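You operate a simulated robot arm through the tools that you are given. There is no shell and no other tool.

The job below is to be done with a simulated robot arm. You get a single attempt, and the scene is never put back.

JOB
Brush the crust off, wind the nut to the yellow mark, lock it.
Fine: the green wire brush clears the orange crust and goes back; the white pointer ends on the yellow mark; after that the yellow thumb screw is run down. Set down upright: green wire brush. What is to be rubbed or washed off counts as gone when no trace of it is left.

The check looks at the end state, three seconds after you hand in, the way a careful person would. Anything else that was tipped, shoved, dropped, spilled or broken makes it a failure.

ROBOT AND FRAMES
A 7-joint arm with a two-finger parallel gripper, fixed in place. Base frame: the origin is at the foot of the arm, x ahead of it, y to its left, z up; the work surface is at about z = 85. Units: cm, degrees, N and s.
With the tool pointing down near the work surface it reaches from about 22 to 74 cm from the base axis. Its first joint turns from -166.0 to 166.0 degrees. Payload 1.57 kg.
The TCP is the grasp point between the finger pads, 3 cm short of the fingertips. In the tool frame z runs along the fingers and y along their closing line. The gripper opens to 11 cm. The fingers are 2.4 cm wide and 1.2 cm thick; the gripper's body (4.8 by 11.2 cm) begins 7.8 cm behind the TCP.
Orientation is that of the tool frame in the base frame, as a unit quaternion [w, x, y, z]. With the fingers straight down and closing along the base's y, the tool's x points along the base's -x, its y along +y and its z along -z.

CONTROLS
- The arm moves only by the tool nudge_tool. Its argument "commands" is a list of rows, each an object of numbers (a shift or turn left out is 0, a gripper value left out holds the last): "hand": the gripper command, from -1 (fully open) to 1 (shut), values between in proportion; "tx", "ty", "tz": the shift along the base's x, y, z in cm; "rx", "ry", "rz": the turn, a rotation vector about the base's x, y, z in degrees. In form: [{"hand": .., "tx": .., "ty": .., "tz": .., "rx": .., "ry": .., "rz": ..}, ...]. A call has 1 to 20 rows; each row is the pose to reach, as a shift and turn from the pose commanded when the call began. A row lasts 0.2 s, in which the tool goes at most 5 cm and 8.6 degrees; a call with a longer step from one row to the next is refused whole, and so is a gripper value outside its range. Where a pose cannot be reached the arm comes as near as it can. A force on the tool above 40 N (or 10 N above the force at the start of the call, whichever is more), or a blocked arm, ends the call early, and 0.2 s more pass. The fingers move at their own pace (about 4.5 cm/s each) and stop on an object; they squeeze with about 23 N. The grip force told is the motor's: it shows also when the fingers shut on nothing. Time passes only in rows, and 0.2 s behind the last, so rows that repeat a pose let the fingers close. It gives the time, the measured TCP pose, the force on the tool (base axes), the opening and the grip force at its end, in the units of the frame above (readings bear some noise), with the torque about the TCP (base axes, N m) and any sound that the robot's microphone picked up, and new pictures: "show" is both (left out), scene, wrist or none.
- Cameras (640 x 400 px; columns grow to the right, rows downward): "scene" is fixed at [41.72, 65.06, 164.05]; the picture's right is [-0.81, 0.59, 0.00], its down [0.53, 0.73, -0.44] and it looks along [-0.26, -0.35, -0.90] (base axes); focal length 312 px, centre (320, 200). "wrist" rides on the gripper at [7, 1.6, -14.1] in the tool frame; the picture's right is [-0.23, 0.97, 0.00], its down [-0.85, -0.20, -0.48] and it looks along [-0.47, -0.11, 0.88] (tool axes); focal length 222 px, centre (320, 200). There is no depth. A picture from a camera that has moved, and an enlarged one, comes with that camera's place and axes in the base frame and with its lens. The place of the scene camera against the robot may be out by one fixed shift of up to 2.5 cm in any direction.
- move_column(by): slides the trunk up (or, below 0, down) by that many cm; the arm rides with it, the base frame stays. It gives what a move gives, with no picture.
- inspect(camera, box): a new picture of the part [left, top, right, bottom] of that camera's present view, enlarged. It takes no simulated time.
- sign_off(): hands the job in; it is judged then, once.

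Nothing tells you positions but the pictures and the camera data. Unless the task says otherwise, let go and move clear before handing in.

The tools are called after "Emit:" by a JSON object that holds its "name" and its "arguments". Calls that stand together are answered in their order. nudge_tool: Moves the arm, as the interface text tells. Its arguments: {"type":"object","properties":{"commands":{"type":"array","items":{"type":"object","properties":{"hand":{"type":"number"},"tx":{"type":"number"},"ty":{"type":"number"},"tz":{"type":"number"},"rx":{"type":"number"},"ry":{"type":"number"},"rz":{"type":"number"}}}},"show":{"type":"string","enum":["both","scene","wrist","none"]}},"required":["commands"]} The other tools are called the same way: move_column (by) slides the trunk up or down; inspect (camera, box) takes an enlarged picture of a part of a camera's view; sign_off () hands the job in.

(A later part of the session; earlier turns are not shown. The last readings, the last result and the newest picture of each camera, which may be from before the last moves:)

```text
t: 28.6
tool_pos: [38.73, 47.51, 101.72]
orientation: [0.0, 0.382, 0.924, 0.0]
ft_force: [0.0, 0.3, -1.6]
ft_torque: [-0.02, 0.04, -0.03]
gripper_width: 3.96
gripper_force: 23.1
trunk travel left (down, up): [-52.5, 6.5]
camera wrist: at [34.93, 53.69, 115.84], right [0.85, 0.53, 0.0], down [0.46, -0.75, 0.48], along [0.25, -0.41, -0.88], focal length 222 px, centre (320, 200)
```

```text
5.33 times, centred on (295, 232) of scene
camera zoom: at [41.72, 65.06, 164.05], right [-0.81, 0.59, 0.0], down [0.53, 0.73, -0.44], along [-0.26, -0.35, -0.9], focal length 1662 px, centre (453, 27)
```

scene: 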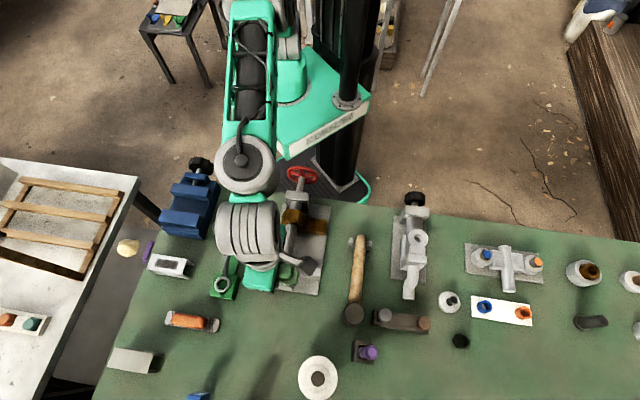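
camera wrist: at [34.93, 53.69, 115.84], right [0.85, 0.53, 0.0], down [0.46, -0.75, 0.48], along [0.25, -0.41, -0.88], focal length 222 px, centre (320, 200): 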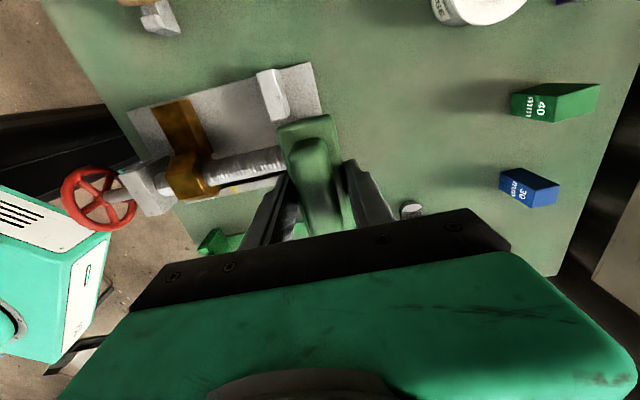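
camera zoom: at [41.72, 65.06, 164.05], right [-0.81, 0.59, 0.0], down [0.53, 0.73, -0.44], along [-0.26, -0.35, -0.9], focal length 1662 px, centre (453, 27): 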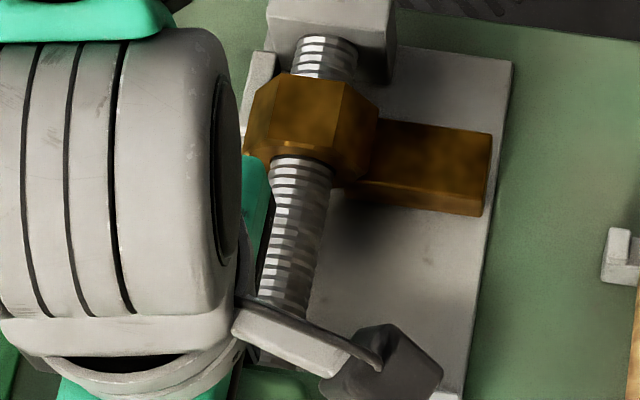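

No orange is left on any visible part of the screw. I'll return the brush to its original spot and heading at (45.5, 53.95), coming down slowly.

Emit:
{"name": "nudge_tool", "arguments": {"commands": [{"hand": 1, "tx": 2, "ty": 2, "tz": 0, "rz": -1}, {"hand": 1, "tx": 4.5, "ty": 4.3, "tz": 0, "rz": -2}, {"hand": 1, "tx": 6.88, "ty": 6.5, "tz": -1, "rz": -3.5}, {"hand": 1, "tx": 6.88, "ty": 6.5, "tz": -4, "rz": -3.5}, {"hand": 1, "tx": 6.88, "ty": 6.5, "tz": -7, "rz": -3.5}, {"hand": 1, "tx": 6.88, "ty": 6.5, "tz": -10, "rz": -3.5}, {"hand": 1, "tx": 6.88, "ty": 6.5, "tz": -11.5, "rz": -3.5}, {"hand": 1, "tx": 6.88, "ty": 6.5, "tz": -12.2, "rz": -3.5}, {"hand": 1, "tx": 6.88, "ty": 6.5, "tz": -12.2, "rz": -3.5}], "show": "wrist"}}

```text
t: 30.6
tool_pos: [45.55, 53.97, 89.43]
orientation: [0.0, 0.411, 0.912, 0.0]
ft_force: [0.5, 0.9, -2.4]
ft_torque: [0.03, 0.0, -0.01]
gripper_width: 3.96
gripper_force: 23.3
trunk travel left (down, up): [-52.5, 6.5]
camera wrist: at [42.03, 60.41, 103.63], right [0.88, 0.47, 0.0], down [0.42, -0.77, 0.48], along [0.23, -0.42, -0.88], focal length 222 px, centre (320, 200)
```

wrist: 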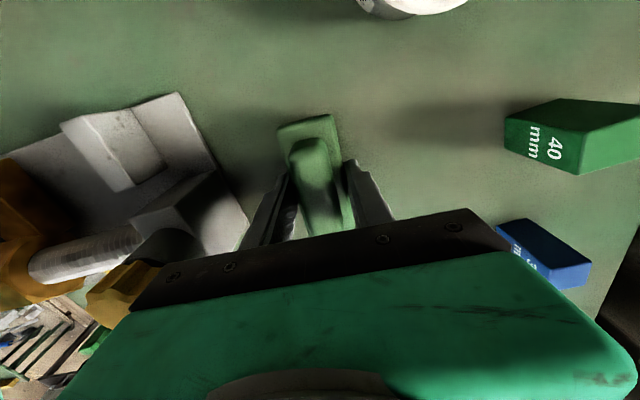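

The brush is about half a centimetre above the bench at its original place. I'll lower it until it touches.

Emit:
{"name": "nudge_tool", "arguments": {"commands": [{"hand": 1, "tz": -0.2}, {"hand": 1, "tz": -0.4}, {"hand": 1, "tz": -0.6}, {"hand": 1, "tz": -0.65}], "show": "none"}}

```text
t: 31.6
tool_pos: [45.53, 54.01, 88.81]
orientation: [0.001, 0.41, 0.912, 0.0]
ft_force: [-0.4, 0.3, -1.6]
ft_torque: [-0.01, -0.03, 0.01]
gripper_width: 3.92
gripper_force: 23.1
trunk travel left (down, up): [-52.5, 6.5]
```

Emit:
{"name": "nudge_tool", "arguments": {"commands": [{"hand": 1, "tz": -0.1}, {"hand": 1, "tz": -0.2}, {"hand": 1, "tz": -0.2}], "show": "none"}}

```text
t: 32.4
tool_pos: [45.62, 54.13, 88.66]
orientation: [0.001, 0.41, 0.912, 0.0]
ft_force: [0.2, 0.5, -0.1]
ft_torque: [0.05, 0.02, -0.04]
gripper_width: 3.96
gripper_force: 22.9
trunk travel left (down, up): [-52.5, 6.5]
```

Emit:
{"name": "nudge_tool", "arguments": {"commands": [{"hand": 1, "tz": -0.1}, {"hand": 1, "tz": -0.15}, {"hand": 1, "tz": -0.15}], "show": "wrist"}}

```text
t: 33.2
tool_pos: [45.58, 53.99, 88.55]
orientation: [0.001, 0.411, 0.912, 0.002]
ft_force: [1.9, 3.2, 7.9]
ft_torque: [0.0, 0.06, -0.02]
gripper_width: 3.94
gripper_force: 22.9
trunk travel left (down, up): [-52.5, 6.5]
camera wrist: at [42.05, 60.34, 102.82], right [0.88, 0.47, 0.0], down [0.42, -0.77, 0.48], along [0.23, -0.42, -0.88], focal length 222 px, centre (320, 200)
```

wrist: 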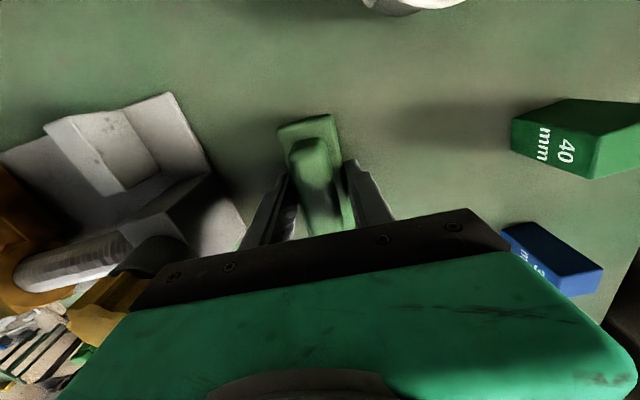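

The brush is down on the bench. I'll open symmetrically and lift away straight up.

Emit:
{"name": "nudge_tool", "arguments": {"commands": [{"hand": 0.1}, {"hand": -0.1}, {"hand": -0.1}, {"hand": -0.1}, {"hand": -0.1, "tz": 1.5}, {"hand": -0.1, "tz": 4}, {"hand": -0.1, "tz": 8}, {"hand": -0.1, "tz": 12}, {"hand": -0.1, "tz": 15}, {"hand": -0.1, "tz": 15}], "show": "both"}}

Emit:
{"name": "inspect", "arguments": {"camera": "wrist", "box": [250, 70, 410, 190]}}

Emit:
{"name": "inspect", "arguments": {"camera": "wrist", "box": [30, 70, 280, 230]}}

```text
t: 35.4
tool_pos: [45.39, 54.04, 103.43]
orientation: [0.0, 0.41, 0.912, 0.0]
ft_force: [-0.9, 0.1, 1.3]
ft_torque: [-0.02, 0.04, 0.04]
gripper_width: 6.05
gripper_force: 0.0
trunk travel left (down, up): [-52.5, 6.5]
camera wrist: at [42.03, 60.33, 117.65], right [0.88, 0.47, 0.0], down [0.42, -0.77, 0.48], along [0.23, -0.42, -0.88], focal length 222 px, centre (320, 200)
```

scene: 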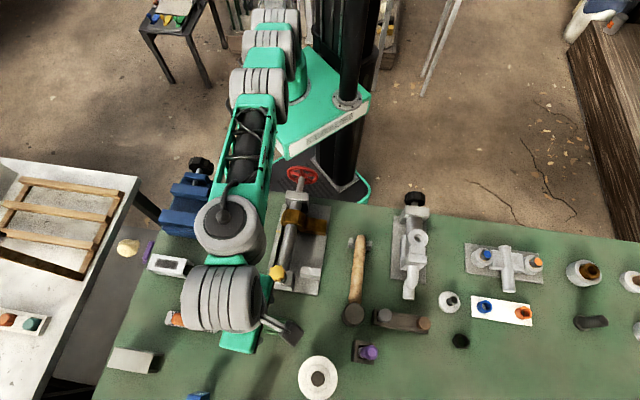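
wrist: 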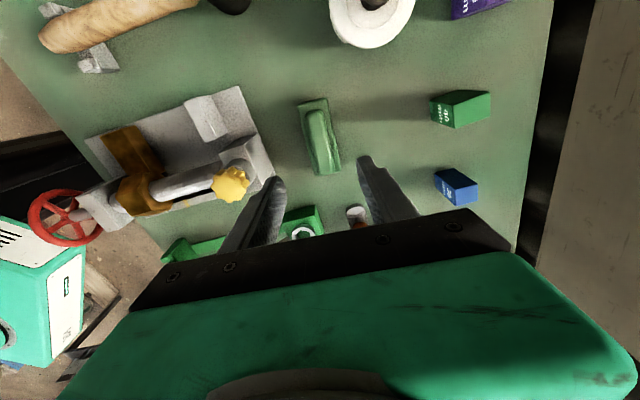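

```text
3.33 times, centred on (330, 130) of wrist
camera zoom: at [42.03, 60.33, 117.65], right [0.88, 0.47, 0.0], down [0.42, -0.77, 0.48], along [0.23, -0.42, -0.88], focal length 740 px, centre (287, 433)
```

zoom: 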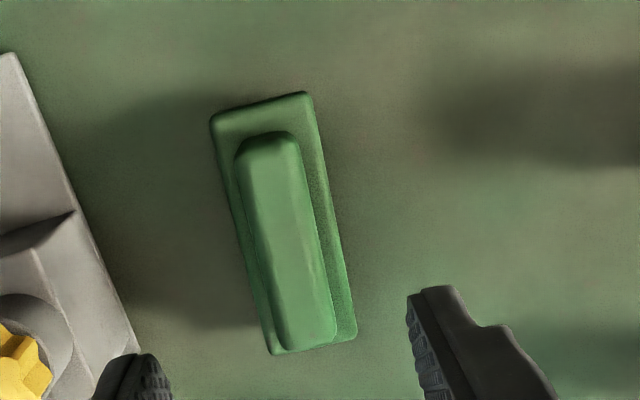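

```text
2.50 times, centred on (155, 150) of wrist
camera zoom: at [42.03, 60.33, 117.65], right [0.88, 0.47, 0.0], down [0.42, -0.77, 0.48], along [0.23, -0.42, -0.88], focal length 555 px, centre (732, 325)
```

zoom: 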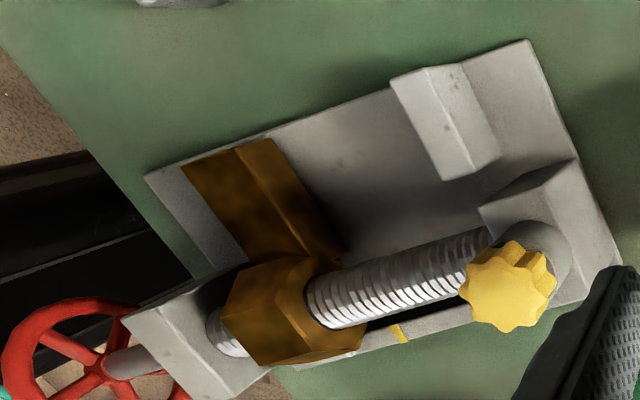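

The brush is back upright on its original footprint. Next is the hand wheel, so I'll move above it with the jaws closing along the screw axis and look.

Emit:
{"name": "nudge_tool", "arguments": {"commands": [{"hand": -0.1, "tx": -1.5, "ty": -1.5, "tz": 1.5, "rz": 0.5}, {"hand": -0.1, "tx": -4.5, "ty": -4.5, "tz": 3, "rz": 1}, {"hand": -0.1, "tx": -7.5, "ty": -7.5, "tz": 5, "rz": 1.5}, {"hand": -0.1, "tx": -10.5, "ty": -10.5, "tz": 6, "rz": 2}, {"hand": -0.1, "tx": -13.5, "ty": -13.5, "tz": 6, "rz": 2.5}, {"hand": -0.1, "tx": -16.5, "ty": -16.5, "tz": 6, "rz": 3}, {"hand": -0.1, "tx": -19.5, "ty": -19.5, "tz": 6, "rz": 3.5}, {"hand": -0.1, "tx": -22.5, "ty": -22.5, "tz": 6, "rz": 3.5}, {"hand": -0.1, "tx": -25.5, "ty": -25.5, "tz": 6, "rz": 3.5}, {"hand": -0.1, "tx": -27.5, "ty": -27.5, "tz": 6, "rz": 3.5}, {"hand": -0.1, "tx": -27.5, "ty": -27.5, "tz": 6, "rz": 3.5}], "show": "both"}}

Emit:
{"name": "inspect", "arguments": {"camera": "wrist", "box": [220, 60, 420, 220]}}

```text
t: 37.8
tool_pos: [17.94, 26.5, 109.47]
orientation: [0.0, 0.383, 0.924, 0.0]
ft_force: [1.1, -0.3, 0.6]
ft_torque: [0.03, 0.01, 0.0]
gripper_width: 6.04
gripper_force: 0.1
trunk travel left (down, up): [-52.5, 6.5]
camera wrist: at [14.1, 32.78, 123.57], right [0.85, 0.53, 0.0], down [0.46, -0.75, 0.48], along [0.25, -0.41, -0.88], focal length 222 px, centre (320, 200)
```

scene: 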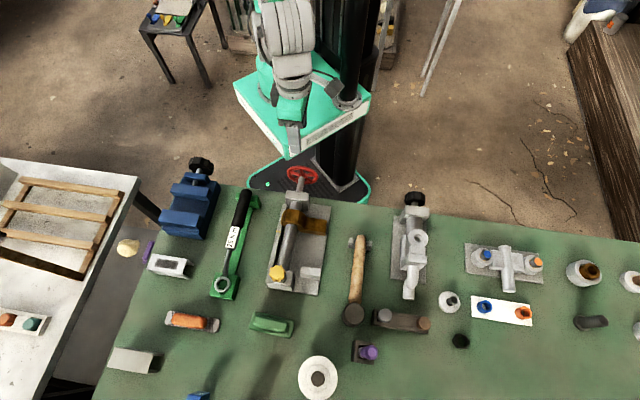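
wrist: 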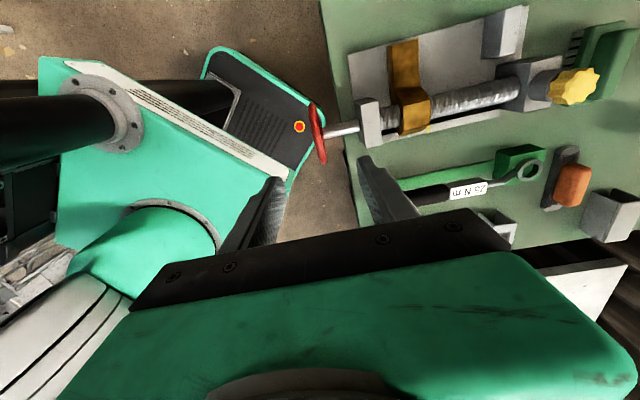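

```text
2.50 times, centred on (320, 140) of wrist
camera zoom: at [14.1, 32.78, 123.57], right [0.85, 0.53, 0.0], down [0.46, -0.75, 0.48], along [0.25, -0.41, -0.88], focal length 555 px, centre (320, 350)
```

zoom: 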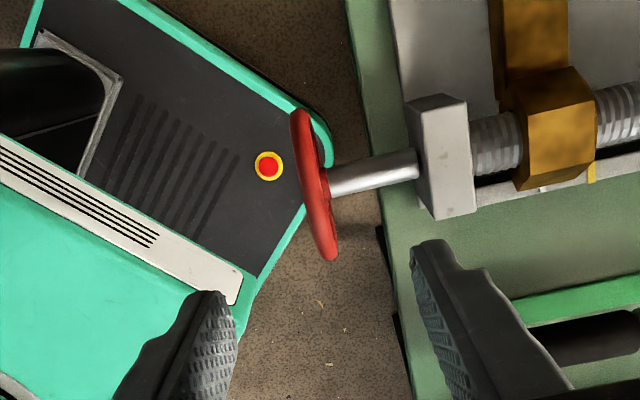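

The wheel plane lies at s ≈ 31.25 along the 45° axis, hub at about (17.7, 26.5, 89.4), rim centreline radius about 3.8 cm. I'll straddle the rim on its -n side, about 65° from the top, and check before closing.

Emit:
{"name": "nudge_tool", "arguments": {"commands": [{"hand": 0.1, "tx": 1, "ty": -1.2, "tz": -3}, {"hand": 0.1, "tx": 2.13, "ty": -2.39, "tz": -6}, {"hand": 0.1, "tx": 2.13, "ty": -2.39, "tz": -9.5}, {"hand": 0.1, "tx": 2.13, "ty": -2.39, "tz": -13}, {"hand": 0.1, "tx": 2.13, "ty": -2.39, "tz": -15}, {"hand": 0.1, "tx": 2.13, "ty": -2.39, "tz": -16.6}, {"hand": 0.1, "tx": 2.13, "ty": -2.39, "tz": -16.6}], "show": "both"}}

Emit:
{"name": "inspect", "arguments": {"camera": "wrist", "box": [220, 60, 420, 220]}}

Emit:
{"name": "inspect", "arguments": {"camera": "scene", "box": [250, 130, 350, 210]}}

```text
t: 39.4
tool_pos: [19.98, 24.22, 92.82]
orientation: [-0.001, 0.383, 0.924, 0.0]
ft_force: [-0.3, 0.6, -0.7]
ft_torque: [0.03, -0.01, -0.02]
gripper_width: 4.94
gripper_force: 0.1
trunk travel left (down, up): [-52.5, 6.5]
camera wrist: at [16.2, 30.38, 106.97], right [0.85, 0.53, 0.0], down [0.46, -0.75, 0.48], along [0.25, -0.41, -0.88], focal length 222 px, centre (320, 200)
```

scene: 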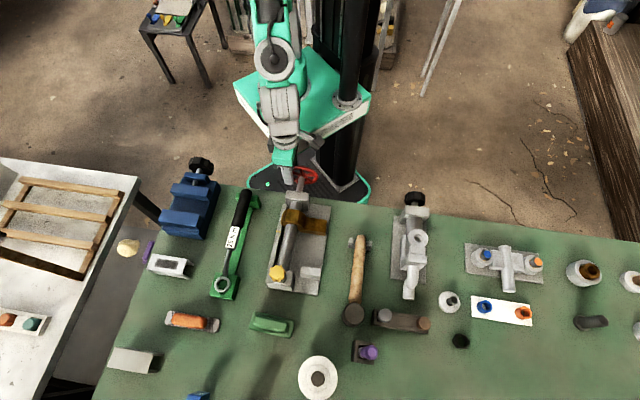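
wrist: 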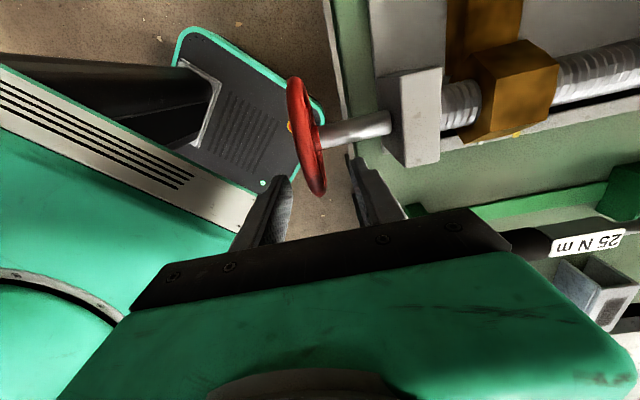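

```text
2.50 times, centred on (320, 140) of wrist
camera zoom: at [16.2, 30.38, 106.97], right [0.85, 0.53, 0.0], down [0.46, -0.75, 0.48], along [0.25, -0.41, -0.88], focal length 555 px, centre (320, 350)
```

zoom: 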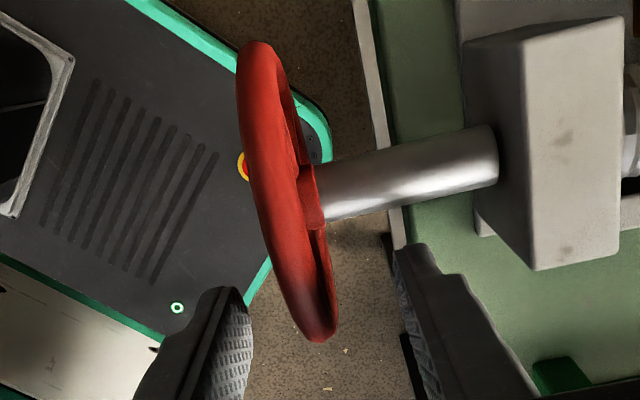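

```text
5.00 times, centred on (300, 170) of scene
camera zoom: at [41.72, 65.06, 164.05], right [-0.81, 0.59, 0.0], down [0.53, 0.73, -0.44], along [-0.26, -0.35, -0.9], focal length 1558 px, centre (420, 350)
```

zoom: 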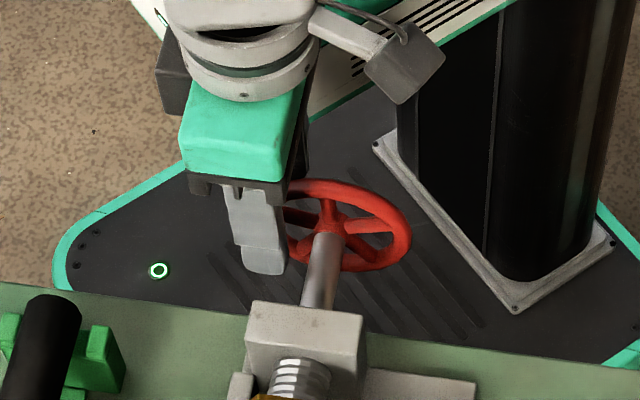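

The fingers straddle the rim nicely and centred. I'll close on it.

Emit:
{"name": "nudge_tool", "arguments": {"commands": [{"hand": 0.5}, {"hand": 1}, {"hand": 1}, {"hand": 1}, {"hand": 1}], "show": "wrist"}}

Emit:
{"name": "inspect", "arguments": {"camera": "wrist", "box": [220, 60, 420, 220]}}

```text
t: 40.6
tool_pos: [19.93, 24.09, 92.8]
orientation: [0.001, 0.383, 0.924, -0.001]
ft_force: [-5.7, -6.0, -0.1]
ft_torque: [0.17, -0.24, 0.19]
gripper_width: 1.1
gripper_force: 28.1
trunk travel left (down, up): [-52.5, 6.5]
camera wrist: at [16.11, 30.3, 106.98], right [0.85, 0.53, 0.0], down [0.46, -0.75, 0.48], along [0.25, -0.41, -0.88], focal length 222 px, centre (320, 200)
```

wrist: 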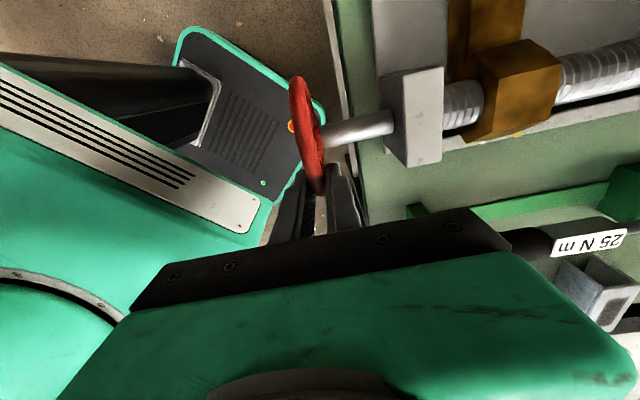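

```text
2.50 times, centred on (320, 140) of wrist
camera zoom: at [16.11, 30.3, 106.98], right [0.85, 0.53, 0.0], down [0.46, -0.75, 0.48], along [0.25, -0.41, -0.88], focal length 555 px, centre (320, 350)
```

zoom: 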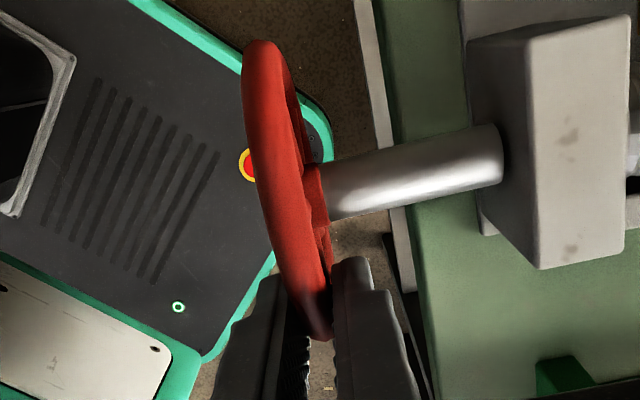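

The rim is gripped (1.1 cm). A small push of about 8 N along -u tells me the wheel plane is about 0.15 cm nearer. I'll trim that and turn counterclockwise as seen from the robot, from -65° to -15°.

Emit:
{"name": "nudge_tool", "arguments": {"commands": [{"hand": 1, "tx": -0.1, "ty": -0.1, "tz": 0}, {"hand": 1, "tx": -0.334, "ty": 0.134, "tz": 0.574}, {"hand": 1, "tx": -0.635, "ty": 0.435, "tz": 1.081}, {"hand": 1, "tx": -0.994, "ty": 0.794, "tz": 1.507}, {"hand": 1, "tx": -1.4, "ty": 1.2, "tz": 1.838}, {"hand": 1, "tx": -1.84, "ty": 1.64, "tz": 2.065}], "show": "both"}}

Emit:
{"name": "inspect", "arguments": {"camera": "wrist", "box": [220, 40, 540, 220]}}

Emit:
{"name": "inspect", "arguments": {"camera": "scene", "box": [255, 150, 345, 250]}}

```text
t: 42.0
tool_pos: [18.31, 25.7, 95.05]
orientation: [-0.001, 0.382, 0.924, 0.0]
ft_force: [12.7, -13.4, -8.4]
ft_torque: [-0.87, -0.59, -0.09]
gripper_width: 1.06
gripper_force: 29.3
trunk travel left (down, up): [-52.5, 6.5]
camera wrist: at [14.51, 31.89, 109.15], right [0.85, 0.53, 0.0], down [0.46, -0.75, 0.48], along [0.25, -0.41, -0.88], focal length 222 px, centre (320, 200)
```

scene: 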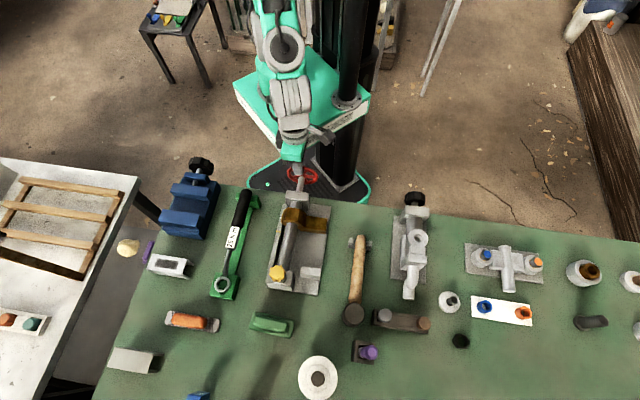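
wrist: 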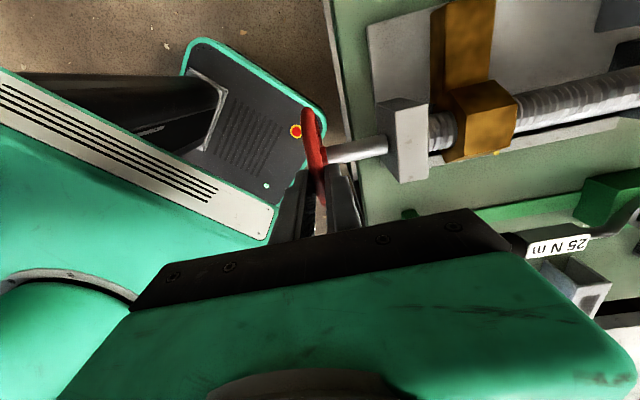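

```text
2.00 times, centred on (380, 130) of wrist
camera zoom: at [14.51, 31.89, 109.15], right [0.85, 0.53, 0.0], down [0.46, -0.75, 0.48], along [0.25, -0.41, -0.88], focal length 444 px, centre (200, 340)
```

zoom: 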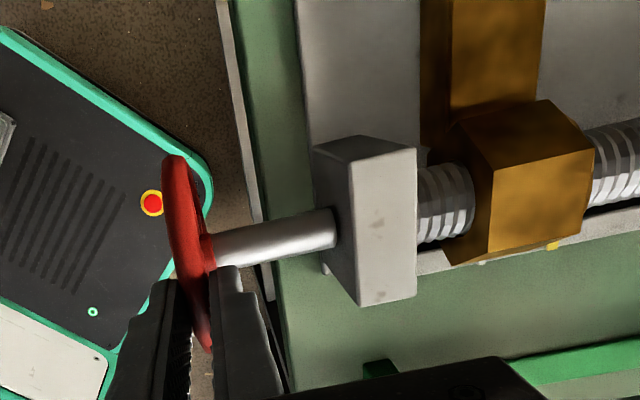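

```text
4.00 times, centred on (300, 200) of scene
camera zoom: at [41.72, 65.06, 164.05], right [-0.81, 0.59, 0.0], down [0.53, 0.73, -0.44], along [-0.26, -0.35, -0.9], focal length 1246 px, centre (400, 200)
```

zoom: 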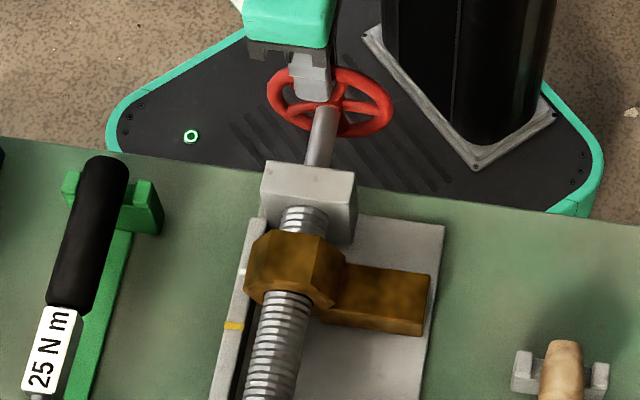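

Emit:
{"name": "inspect", "arguments": {"camera": "scene", "box": [275, 150, 335, 195]}}

Emit:
{"name": "inspect", "arguments": {"camera": "scene", "box": [255, 200, 335, 250]}}

```text
8.89 times, centred on (305, 172) of scene
camera zoom: at [41.72, 65.06, 164.05], right [-0.81, 0.59, 0.0], down [0.53, 0.73, -0.44], along [-0.26, -0.35, -0.9], focal length 2770 px, centre (453, 444)
```

zoom: 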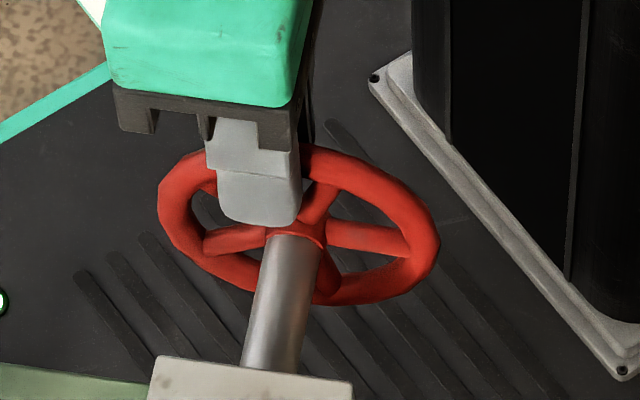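

```text
8.00 times, centred on (295, 225) of scene
camera zoom: at [41.72, 65.06, 164.05], right [-0.81, 0.59, 0.0], down [0.53, 0.73, -0.44], along [-0.26, -0.35, -0.9], focal length 2493 px, centre (520, 0)
```

zoom: 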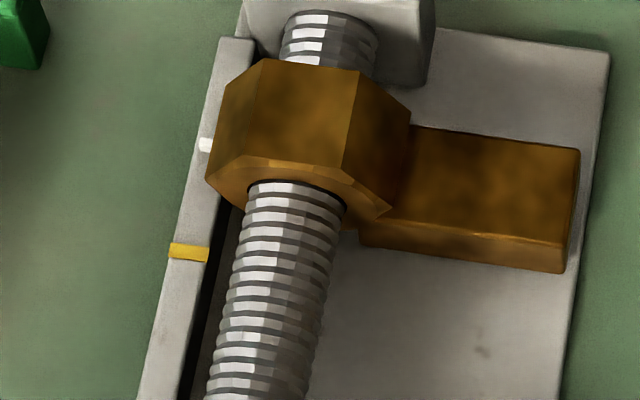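

The wheel turned but the pointer moved away from the mark, so the other direction is right. It moved about 12 px per 50°, so a bit over one turn clockwise is needed. I'll turn back the other way, on to -75°.

Emit:
{"name": "nudge_tool", "arguments": {"commands": [{"hand": 1, "tx": 0.44, "ty": -0.44, "tz": -0.227}, {"hand": 1, "tx": 0.846, "ty": -0.846, "tz": -0.558}, {"hand": 1, "tx": 1.205, "ty": -1.205, "tz": -0.984}, {"hand": 1, "tx": 1.506, "ty": -1.506, "tz": -1.491}, {"hand": 1, "tx": 1.74, "ty": -1.74, "tz": -2.065}, {"hand": 1, "tx": 1.9, "ty": -1.9, "tz": -2.687}], "show": "none"}}

Emit:
{"name": "inspect", "arguments": {"camera": "scene", "box": [255, 200, 335, 250]}}

Emit:
{"name": "inspect", "arguments": {"camera": "scene", "box": [275, 150, 335, 195]}}

```text
t: 43.2
tool_pos: [19.87, 24.19, 93.38]
orientation: [0.0, 0.382, 0.924, 0.001]
ft_force: [-6.2, -7.5, 20.5]
ft_torque: [-0.19, 1.04, -0.24]
gripper_width: 1.09
gripper_force: 27.9
trunk travel left (down, up): [-52.5, 6.5]
stopped in row 5: the force on the tool passed its limit at 52 N (the readings are from after the stop); the commanded pose is now the measured one
```

```text
8.00 times, centred on (295, 225) of scene
camera zoom: at [41.72, 65.06, 164.05], right [-0.81, 0.59, 0.0], down [0.53, 0.73, -0.44], along [-0.26, -0.35, -0.9], focal length 2493 px, centre (520, 0)
```

zoom: 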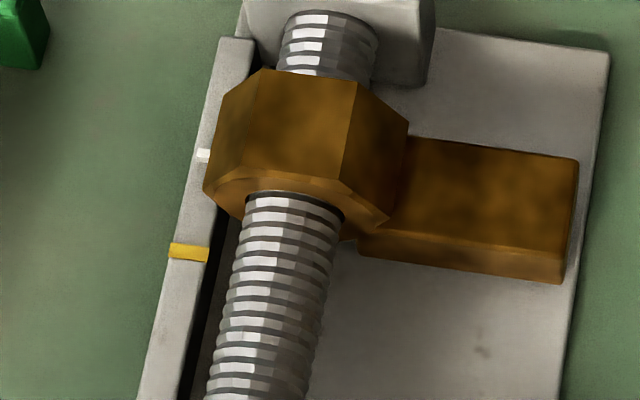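

```text
8.89 times, centred on (305, 172) of scene
camera zoom: at [41.72, 65.06, 164.05], right [-0.81, 0.59, 0.0], down [0.53, 0.73, -0.44], along [-0.26, -0.35, -0.9], focal length 2770 px, centre (453, 444)
```

zoom: 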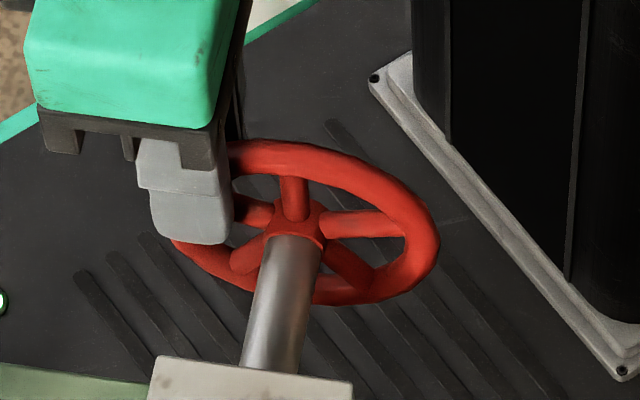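

The pointer is back at its start reading, so this direction brings it towards the mark, but the force spiked as the pads pivoted on the rim. I'll release, go to the +n side, and tilt the tool partly with the wheel so the pads pivot less.

Emit:
{"name": "nudge_tool", "arguments": {"commands": [{"hand": 0.1}, {"hand": 0.1}, {"hand": 0.1, "tz": 2.5}, {"hand": 0.1, "tz": 5.5}, {"hand": 0.1, "tx": -1.3, "ty": 1.3, "tz": 6, "rx": -5.3, "ry": -5.3}, {"hand": 0.1, "tx": -2.65, "ty": 2.62, "tz": 6, "rx": -10.6, "ry": -10.6}, {"hand": 0.1, "tx": -4, "ty": 3.93, "tz": 6, "rx": -15.9, "ry": -15.9}, {"hand": 0.1, "tx": -5.3, "ty": 5.24, "tz": 6, "rx": -21.2, "ry": -21.2}, {"hand": 0.1, "tx": -5.3, "ty": 5.24, "tz": 3, "rx": -21.2, "ry": -21.2}, {"hand": 0.1, "tx": -5.3, "ty": 5.24, "tz": 1, "rx": -21.2, "ry": -21.2}, {"hand": 0.1, "tx": -5.3, "ty": 5.24, "tz": 1, "rx": -21.2, "ry": -21.2}], "show": "both"}}

Emit:
{"name": "inspect", "arguments": {"camera": "wrist", "box": [220, 60, 420, 220]}}

Emit:
{"name": "inspect", "arguments": {"camera": "scene", "box": [260, 140, 340, 200]}}

```text
t: 45.6
tool_pos: [14.44, 29.41, 94.26]
orientation: [0.24, 0.368, 0.893, -0.097]
ft_force: [0.0, 0.1, -1.3]
ft_torque: [0.01, -0.02, -0.02]
gripper_width: 4.98
gripper_force: 0.0
trunk travel left (down, up): [-52.5, 6.5]
camera wrist: at [6.38, 39.85, 103.02], right [0.83, 0.55, 0.12], down [0.21, -0.5, 0.84], along [0.52, -0.67, -0.53], focal length 222 px, centre (320, 200)
```

scene: 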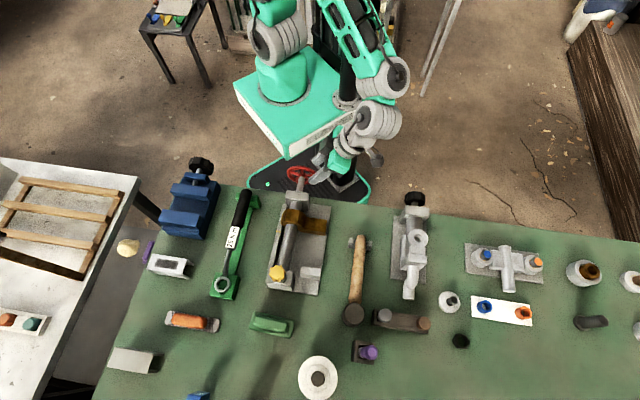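
wrist: 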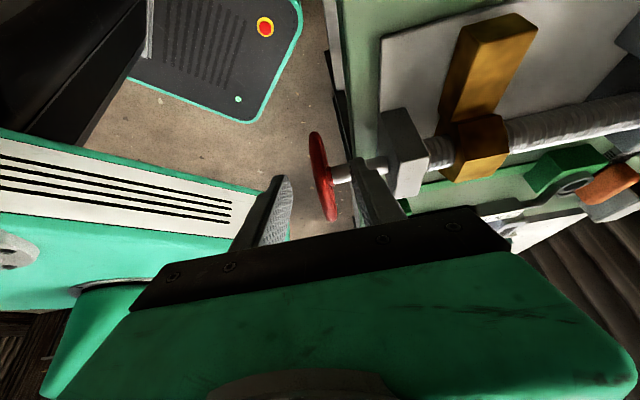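

```text
2.50 times, centred on (320, 140) of wrist
camera zoom: at [6.38, 39.85, 103.02], right [0.83, 0.55, 0.12], down [0.21, -0.5, 0.84], along [0.52, -0.67, -0.53], focal length 555 px, centre (320, 350)
```

zoom: 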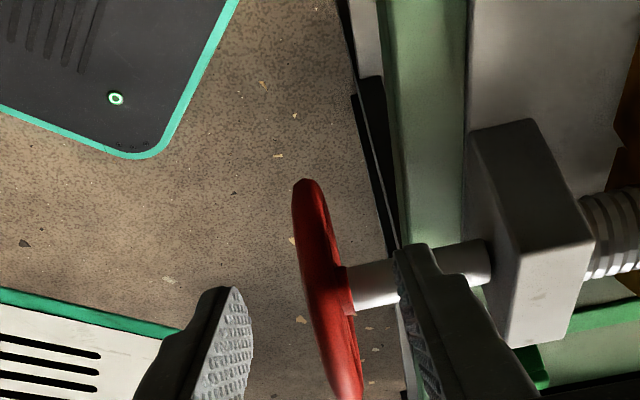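

```text
6.67 times, centred on (300, 170) of scene
camera zoom: at [41.72, 65.06, 164.05], right [-0.81, 0.59, 0.0], down [0.53, 0.73, -0.44], along [-0.26, -0.35, -0.9], focal length 2077 px, centre (453, 400)
```

zoom: 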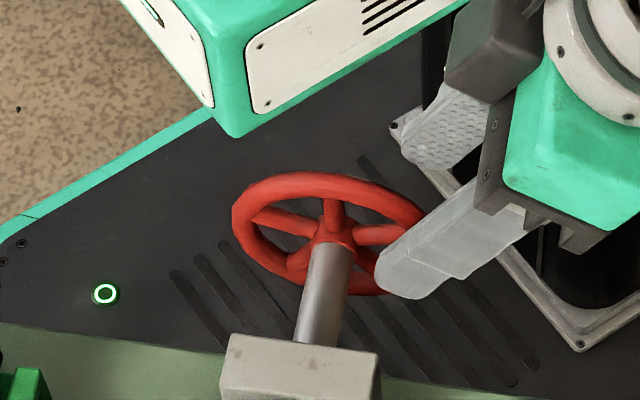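

The tilt is as intended and the rim lies centred between the fingers. I'll go the last 1.35 cm down and close.

Emit:
{"name": "nudge_tool", "arguments": {"commands": [{"hand": 0.1, "tz": -0.7}, {"hand": 0.1, "tz": -1.35}, {"hand": 0.5, "tz": -1.35}, {"hand": 1, "tz": -1.35}, {"hand": 1, "tz": -1.35}, {"hand": 1, "tz": -1.35}, {"hand": 1, "tz": -1.35}], "show": "both"}}

Emit:
{"name": "inspect", "arguments": {"camera": "wrist", "box": [220, 60, 420, 220]}}

Emit:
{"name": "inspect", "arguments": {"camera": "scene", "box": [260, 140, 340, 200]}}

```text
t: 47.2
tool_pos: [14.55, 29.48, 92.88]
orientation: [0.238, 0.369, 0.893, -0.097]
ft_force: [1.1, 2.2, -0.9]
ft_torque: [-0.01, 0.01, 0.0]
gripper_width: 1.07
gripper_force: 28.7
trunk travel left (down, up): [-52.5, 6.5]
camera wrist: at [6.39, 39.93, 101.7], right [0.83, 0.55, 0.12], down [0.21, -0.5, 0.84], along [0.52, -0.67, -0.53], focal length 222 px, centre (320, 200)
```

scene: 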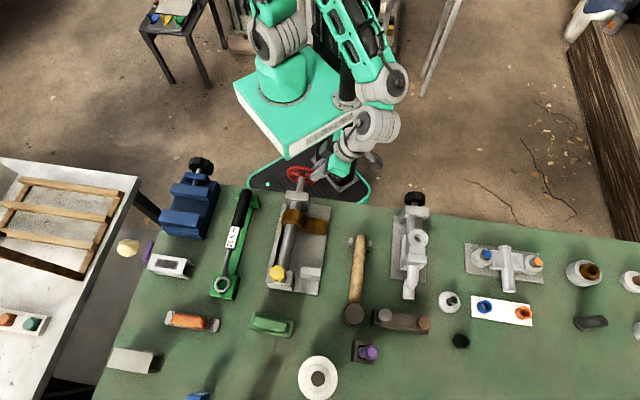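
wrist: 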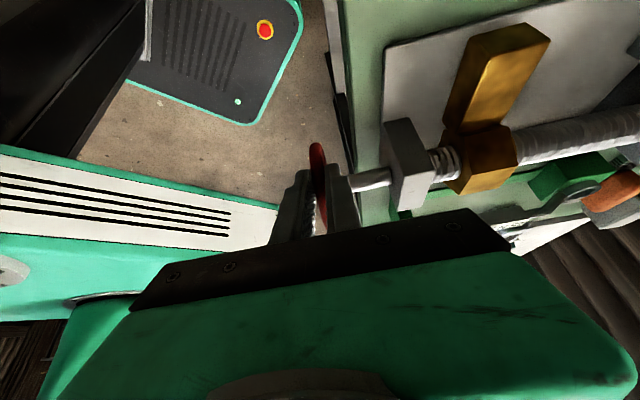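

```text
2.50 times, centred on (320, 140) of wrist
camera zoom: at [6.39, 39.93, 101.7], right [0.83, 0.55, 0.12], down [0.21, -0.5, 0.84], along [0.52, -0.67, -0.53], focal length 555 px, centre (320, 350)
```

zoom: 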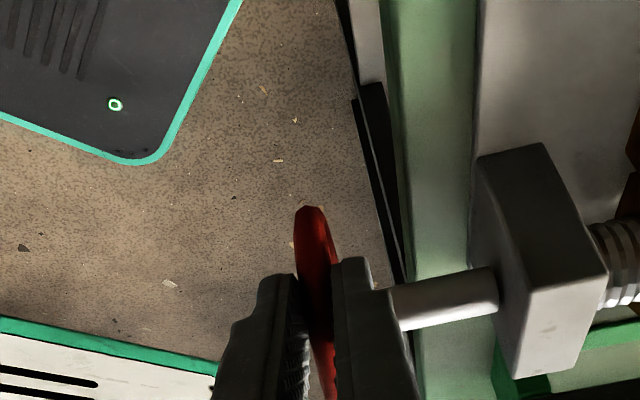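

```text
6.67 times, centred on (300, 170) of scene
camera zoom: at [41.72, 65.06, 164.05], right [-0.81, 0.59, 0.0], down [0.53, 0.73, -0.44], along [-0.26, -0.35, -0.9], focal length 2077 px, centre (453, 400)
```

zoom: 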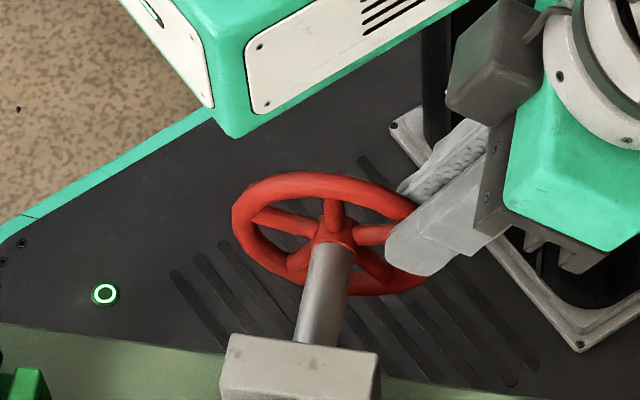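

The grip is clean, with almost no side load. I'll turn the wheel clockwise from +60° to the top in small steps, then check the pointer.

Emit:
{"name": "nudge_tool", "arguments": {"commands": [{"hand": 1, "tx": 0.185, "ty": -0.185, "tz": 0.325, "rx": 1.77, "ry": 1.77}, {"hand": 1, "tx": 0.378, "ty": -0.378, "tz": 0.623, "rx": 3.54, "ry": 3.54}, {"hand": 1, "tx": 0.596, "ty": -0.596, "tz": 0.899, "rx": 5.3, "ry": 5.3}, {"hand": 1, "tx": 0.823, "ty": -0.823, "tz": 1.158, "rx": 7.07, "ry": 7.07}, {"hand": 1, "tx": 1.07, "ty": -1.07, "tz": 1.385, "rx": 8.84, "ry": 8.84}, {"hand": 1, "tx": 1.324, "ty": -1.324, "tz": 1.591, "rx": 10.61, "ry": 10.61}, {"hand": 1, "tx": 1.594, "ty": -1.594, "tz": 1.76, "rx": 12.37, "ry": 12.37}, {"hand": 1, "tx": 1.87, "ty": -1.87, "tz": 1.909, "rx": 14.14, "ry": 14.14}, {"hand": 1, "tx": 2.155, "ty": -2.155, "tz": 2.015, "rx": 15.91, "ry": 15.91}, {"hand": 1, "tx": 2.444, "ty": -2.444, "tz": 2.103, "rx": 17.68, "ry": 17.68}, {"hand": 1, "tx": 2.738, "ty": -2.738, "tz": 2.148, "rx": 19.45, "ry": 19.45}, {"hand": 1, "tx": 3.034, "ty": -3.034, "tz": 2.168, "rx": 21.21, "ry": 21.21}], "show": "scene"}}

Emit:
{"name": "inspect", "arguments": {"camera": "scene", "box": [255, 200, 335, 250]}}

Emit:
{"name": "inspect", "arguments": {"camera": "scene", "box": [260, 140, 340, 200]}}

```text
t: 49.8
tool_pos: [17.52, 26.52, 95.15]
orientation: [0.001, 0.382, 0.924, 0.003]
ft_force: [-19.5, 5.7, 6.2]
ft_torque: [0.31, 1.11, -0.03]
gripper_width: 1.05
gripper_force: 28.9
trunk travel left (down, up): [-52.5, 6.5]
```

scene: 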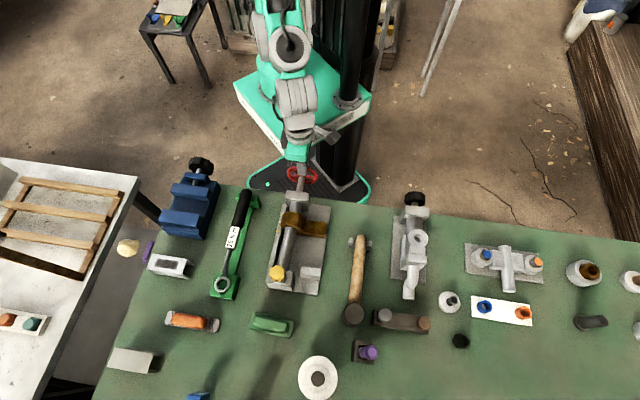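

```text
8.00 times, centred on (295, 225) of scene
camera zoom: at [41.72, 65.06, 164.05], right [-0.81, 0.59, 0.0], down [0.53, 0.73, -0.44], along [-0.26, -0.35, -0.9], focal length 2493 px, centre (520, 0)
```

zoom: 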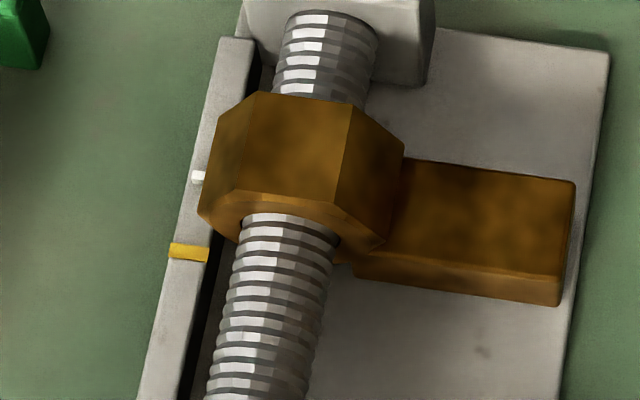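

```text
6.67 times, centred on (300, 170) of scene
camera zoom: at [41.72, 65.06, 164.05], right [-0.81, 0.59, 0.0], down [0.53, 0.73, -0.44], along [-0.26, -0.35, -0.9], focal length 2077 px, centre (453, 400)
```

zoom: 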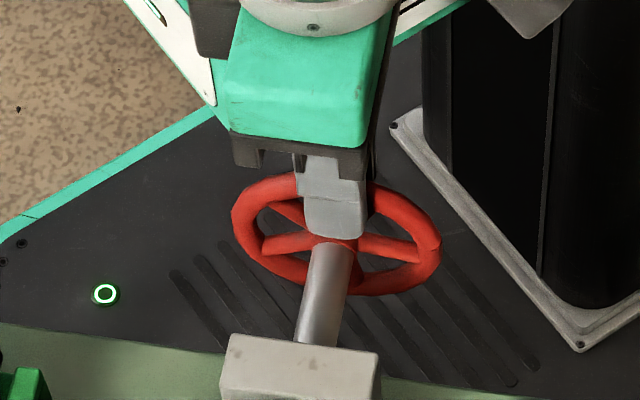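

The pointer advanced 21 px towards the mark for 60°, with about 75 px (around 215°) still to go. I'll continue from the top to -60°.

Emit:
{"name": "nudge_tool", "arguments": {"commands": [{"hand": 1, "tx": 0.226, "ty": -0.366, "tz": -0.02, "rx": 1.77, "ry": 1.77}, {"hand": 1, "tx": 0.52, "ty": -0.66, "tz": -0.065, "rx": 3.54, "ry": 3.54}, {"hand": 1, "tx": 0.812, "ty": -0.952, "tz": -0.153, "rx": 5.3, "ry": 5.3}, {"hand": 1, "tx": 1.095, "ty": -1.235, "tz": -0.259, "rx": 7.07, "ry": 7.07}, {"hand": 1, "tx": 1.37, "ty": -1.51, "tz": -0.408, "rx": 8.84, "ry": 8.84}, {"hand": 1, "tx": 1.64, "ty": -1.78, "tz": -0.577, "rx": 10.61, "ry": 10.61}, {"hand": 1, "tx": 1.89, "ty": -2.03, "tz": -0.783, "rx": 12.37, "ry": 12.37}, {"hand": 1, "tx": 2.141, "ty": -2.281, "tz": -1.01, "rx": 14.14, "ry": 14.14}, {"hand": 1, "tx": 2.368, "ty": -2.508, "tz": -1.269, "rx": 15.91, "ry": 15.91}, {"hand": 1, "tx": 2.586, "ty": -2.726, "tz": -1.545, "rx": 17.68, "ry": 17.68}, {"hand": 1, "tx": 2.779, "ty": -2.919, "tz": -1.843, "rx": 19.45, "ry": 19.45}, {"hand": 1, "tx": 2.964, "ty": -3.104, "tz": -2.168, "rx": 21.21, "ry": 21.21}], "show": "scene"}}

Emit:
{"name": "inspect", "arguments": {"camera": "scene", "box": [255, 200, 335, 250]}}

Emit:
{"name": "inspect", "arguments": {"camera": "scene", "box": [260, 140, 340, 200]}}

```text
t: 52.4
tool_pos: [20.76, 23.38, 93.0]
orientation: [-0.239, 0.37, 0.892, 0.101]
ft_force: [-1.0, 12.2, 14.5]
ft_torque: [0.48, 0.96, -0.01]
gripper_width: 1.06
gripper_force: 28.8
trunk travel left (down, up): [-52.5, 6.5]
```

scene: 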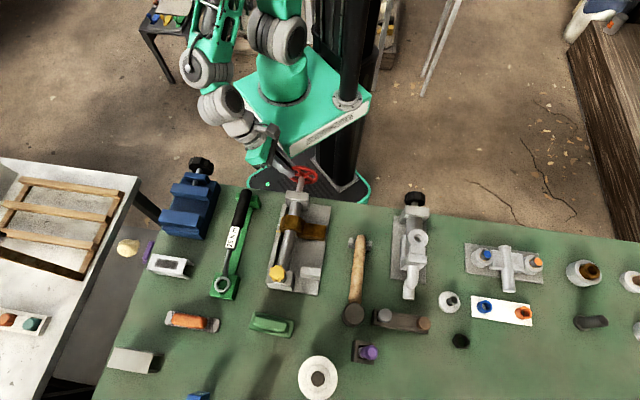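

```text
8.00 times, centred on (295, 225) of scene
camera zoom: at [41.72, 65.06, 164.05], right [-0.81, 0.59, 0.0], down [0.53, 0.73, -0.44], along [-0.26, -0.35, -0.9], focal length 2493 px, centre (520, 0)
```

zoom: 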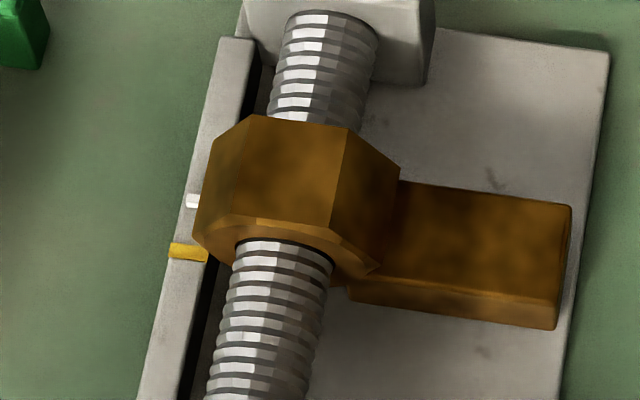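

```text
6.67 times, centred on (300, 170) of scene
camera zoom: at [41.72, 65.06, 164.05], right [-0.81, 0.59, 0.0], down [0.53, 0.73, -0.44], along [-0.26, -0.35, -0.9], focal length 2077 px, centre (453, 400)
```

zoom: 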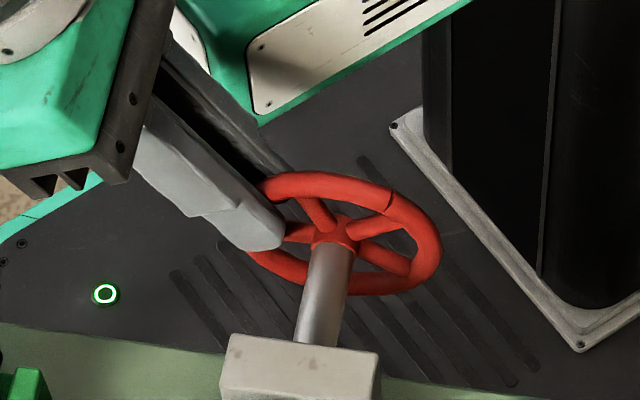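

51 px remain, roughly 130°. I'll release, swing back over the top to the +60° grip pose and take hold again.

Emit:
{"name": "nudge_tool", "arguments": {"commands": [{"hand": 0.1}, {"hand": 0.1}, {"hand": 0.1, "tz": 2.5}, {"hand": 0.1, "tz": 5.5}, {"hand": 0.1, "tx": -0.75, "ty": 0.77, "tz": 6.5, "rx": -5.3, "ry": -5.3}, {"hand": 0.1, "tx": -1.5, "ty": 1.53, "tz": 6.5, "rx": -10.6, "ry": -10.6}, {"hand": 0.1, "tx": -2.25, "ty": 2.3, "tz": 6.5, "rx": -15.9, "ry": -15.9}, {"hand": 0.1, "tx": -3, "ty": 3.07, "tz": 6.5, "rx": -21.2, "ry": -21.2}, {"hand": 0.1, "tx": -3.75, "ty": 3.84, "tz": 6.5, "rx": -26.5, "ry": -26.5}, {"hand": 0.1, "tx": -4.5, "ty": 4.6, "tz": 6.5, "rx": -31.8, "ry": -31.8}, {"hand": 0.1, "tx": -5.25, "ty": 5.37, "tz": 6.5, "rx": -37.1, "ry": -37.1}, {"hand": 0.1, "tx": -5.998, "ty": 6.138, "tz": 6, "rx": -42.43, "ry": -42.43}, {"hand": 0.1, "tx": -5.998, "ty": 6.138, "tz": 3, "rx": -42.43, "ry": -42.43}, {"hand": 0.1, "tx": -5.998, "ty": 6.138, "tz": 0.8, "rx": -42.43, "ry": -42.43}, {"hand": 0.1, "tx": -5.998, "ty": 6.138, "tz": 0, "rx": -42.43, "ry": -42.43}, {"hand": 0.1, "tx": -5.998, "ty": 6.138, "tz": 0, "rx": -42.43, "ry": -42.43}, {"hand": 0.5, "tx": -5.998, "ty": 6.138, "tz": 0, "rx": -42.43, "ry": -42.43}, {"hand": 1, "tx": -5.998, "ty": 6.138, "tz": 0, "rx": -42.43, "ry": -42.43}, {"hand": 1, "tx": -5.998, "ty": 6.138, "tz": 0, "rx": -42.43, "ry": -42.43}, {"hand": 1, "tx": -5.998, "ty": 6.138, "tz": 0, "rx": -42.43, "ry": -42.43}], "show": "both"}}

Emit:
{"name": "inspect", "arguments": {"camera": "scene", "box": [255, 200, 335, 250]}}

Emit:
{"name": "inspect", "arguments": {"camera": "scene", "box": [260, 140, 340, 200]}}

```text
t: 56.6
tool_pos: [14.7, 29.32, 92.95]
orientation: [0.239, 0.369, 0.893, -0.098]
ft_force: [-12.0, -9.0, -2.7]
ft_torque: [-0.02, 0.36, -0.32]
gripper_width: 1.11
gripper_force: 27.7
trunk travel left (down, up): [-52.5, 6.5]
camera wrist: at [6.46, 39.88, 101.72], right [0.83, 0.55, 0.11], down [0.21, -0.5, 0.84], along [0.52, -0.67, -0.53], focal length 222 px, centre (320, 200)
```

scene: 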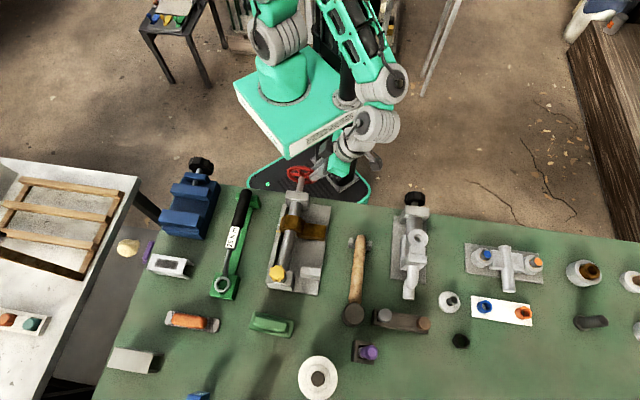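
wrist: 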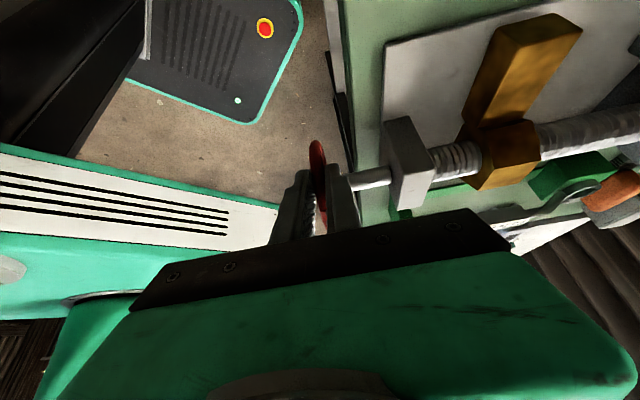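

```text
8.00 times, centred on (295, 225) of scene
camera zoom: at [41.72, 65.06, 164.05], right [-0.81, 0.59, 0.0], down [0.53, 0.73, -0.44], along [-0.26, -0.35, -0.9], focal length 2493 px, centre (520, 0)
```

zoom: 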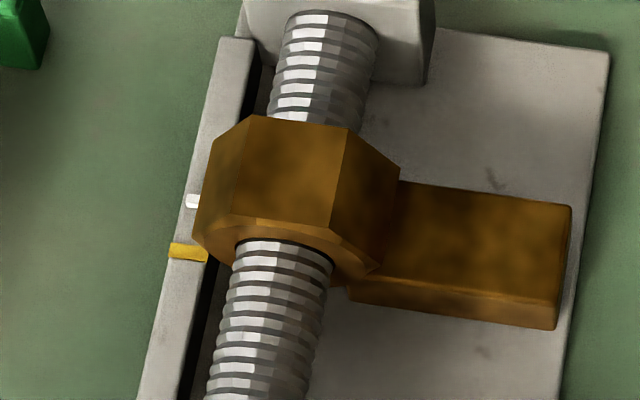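

```text
6.67 times, centred on (300, 170) of scene
camera zoom: at [41.72, 65.06, 164.05], right [-0.81, 0.59, 0.0], down [0.53, 0.73, -0.44], along [-0.26, -0.35, -0.9], focal length 2077 px, centre (453, 400)
```

zoom: 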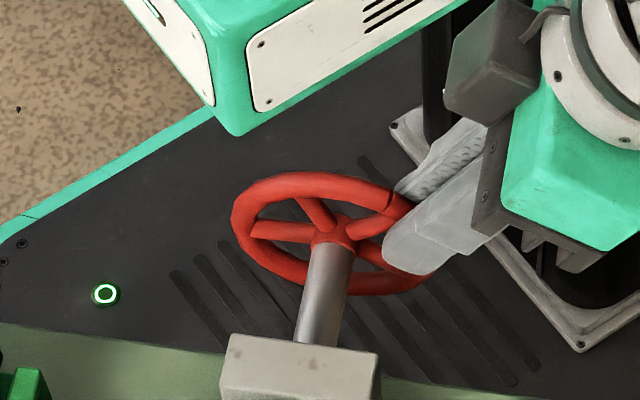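

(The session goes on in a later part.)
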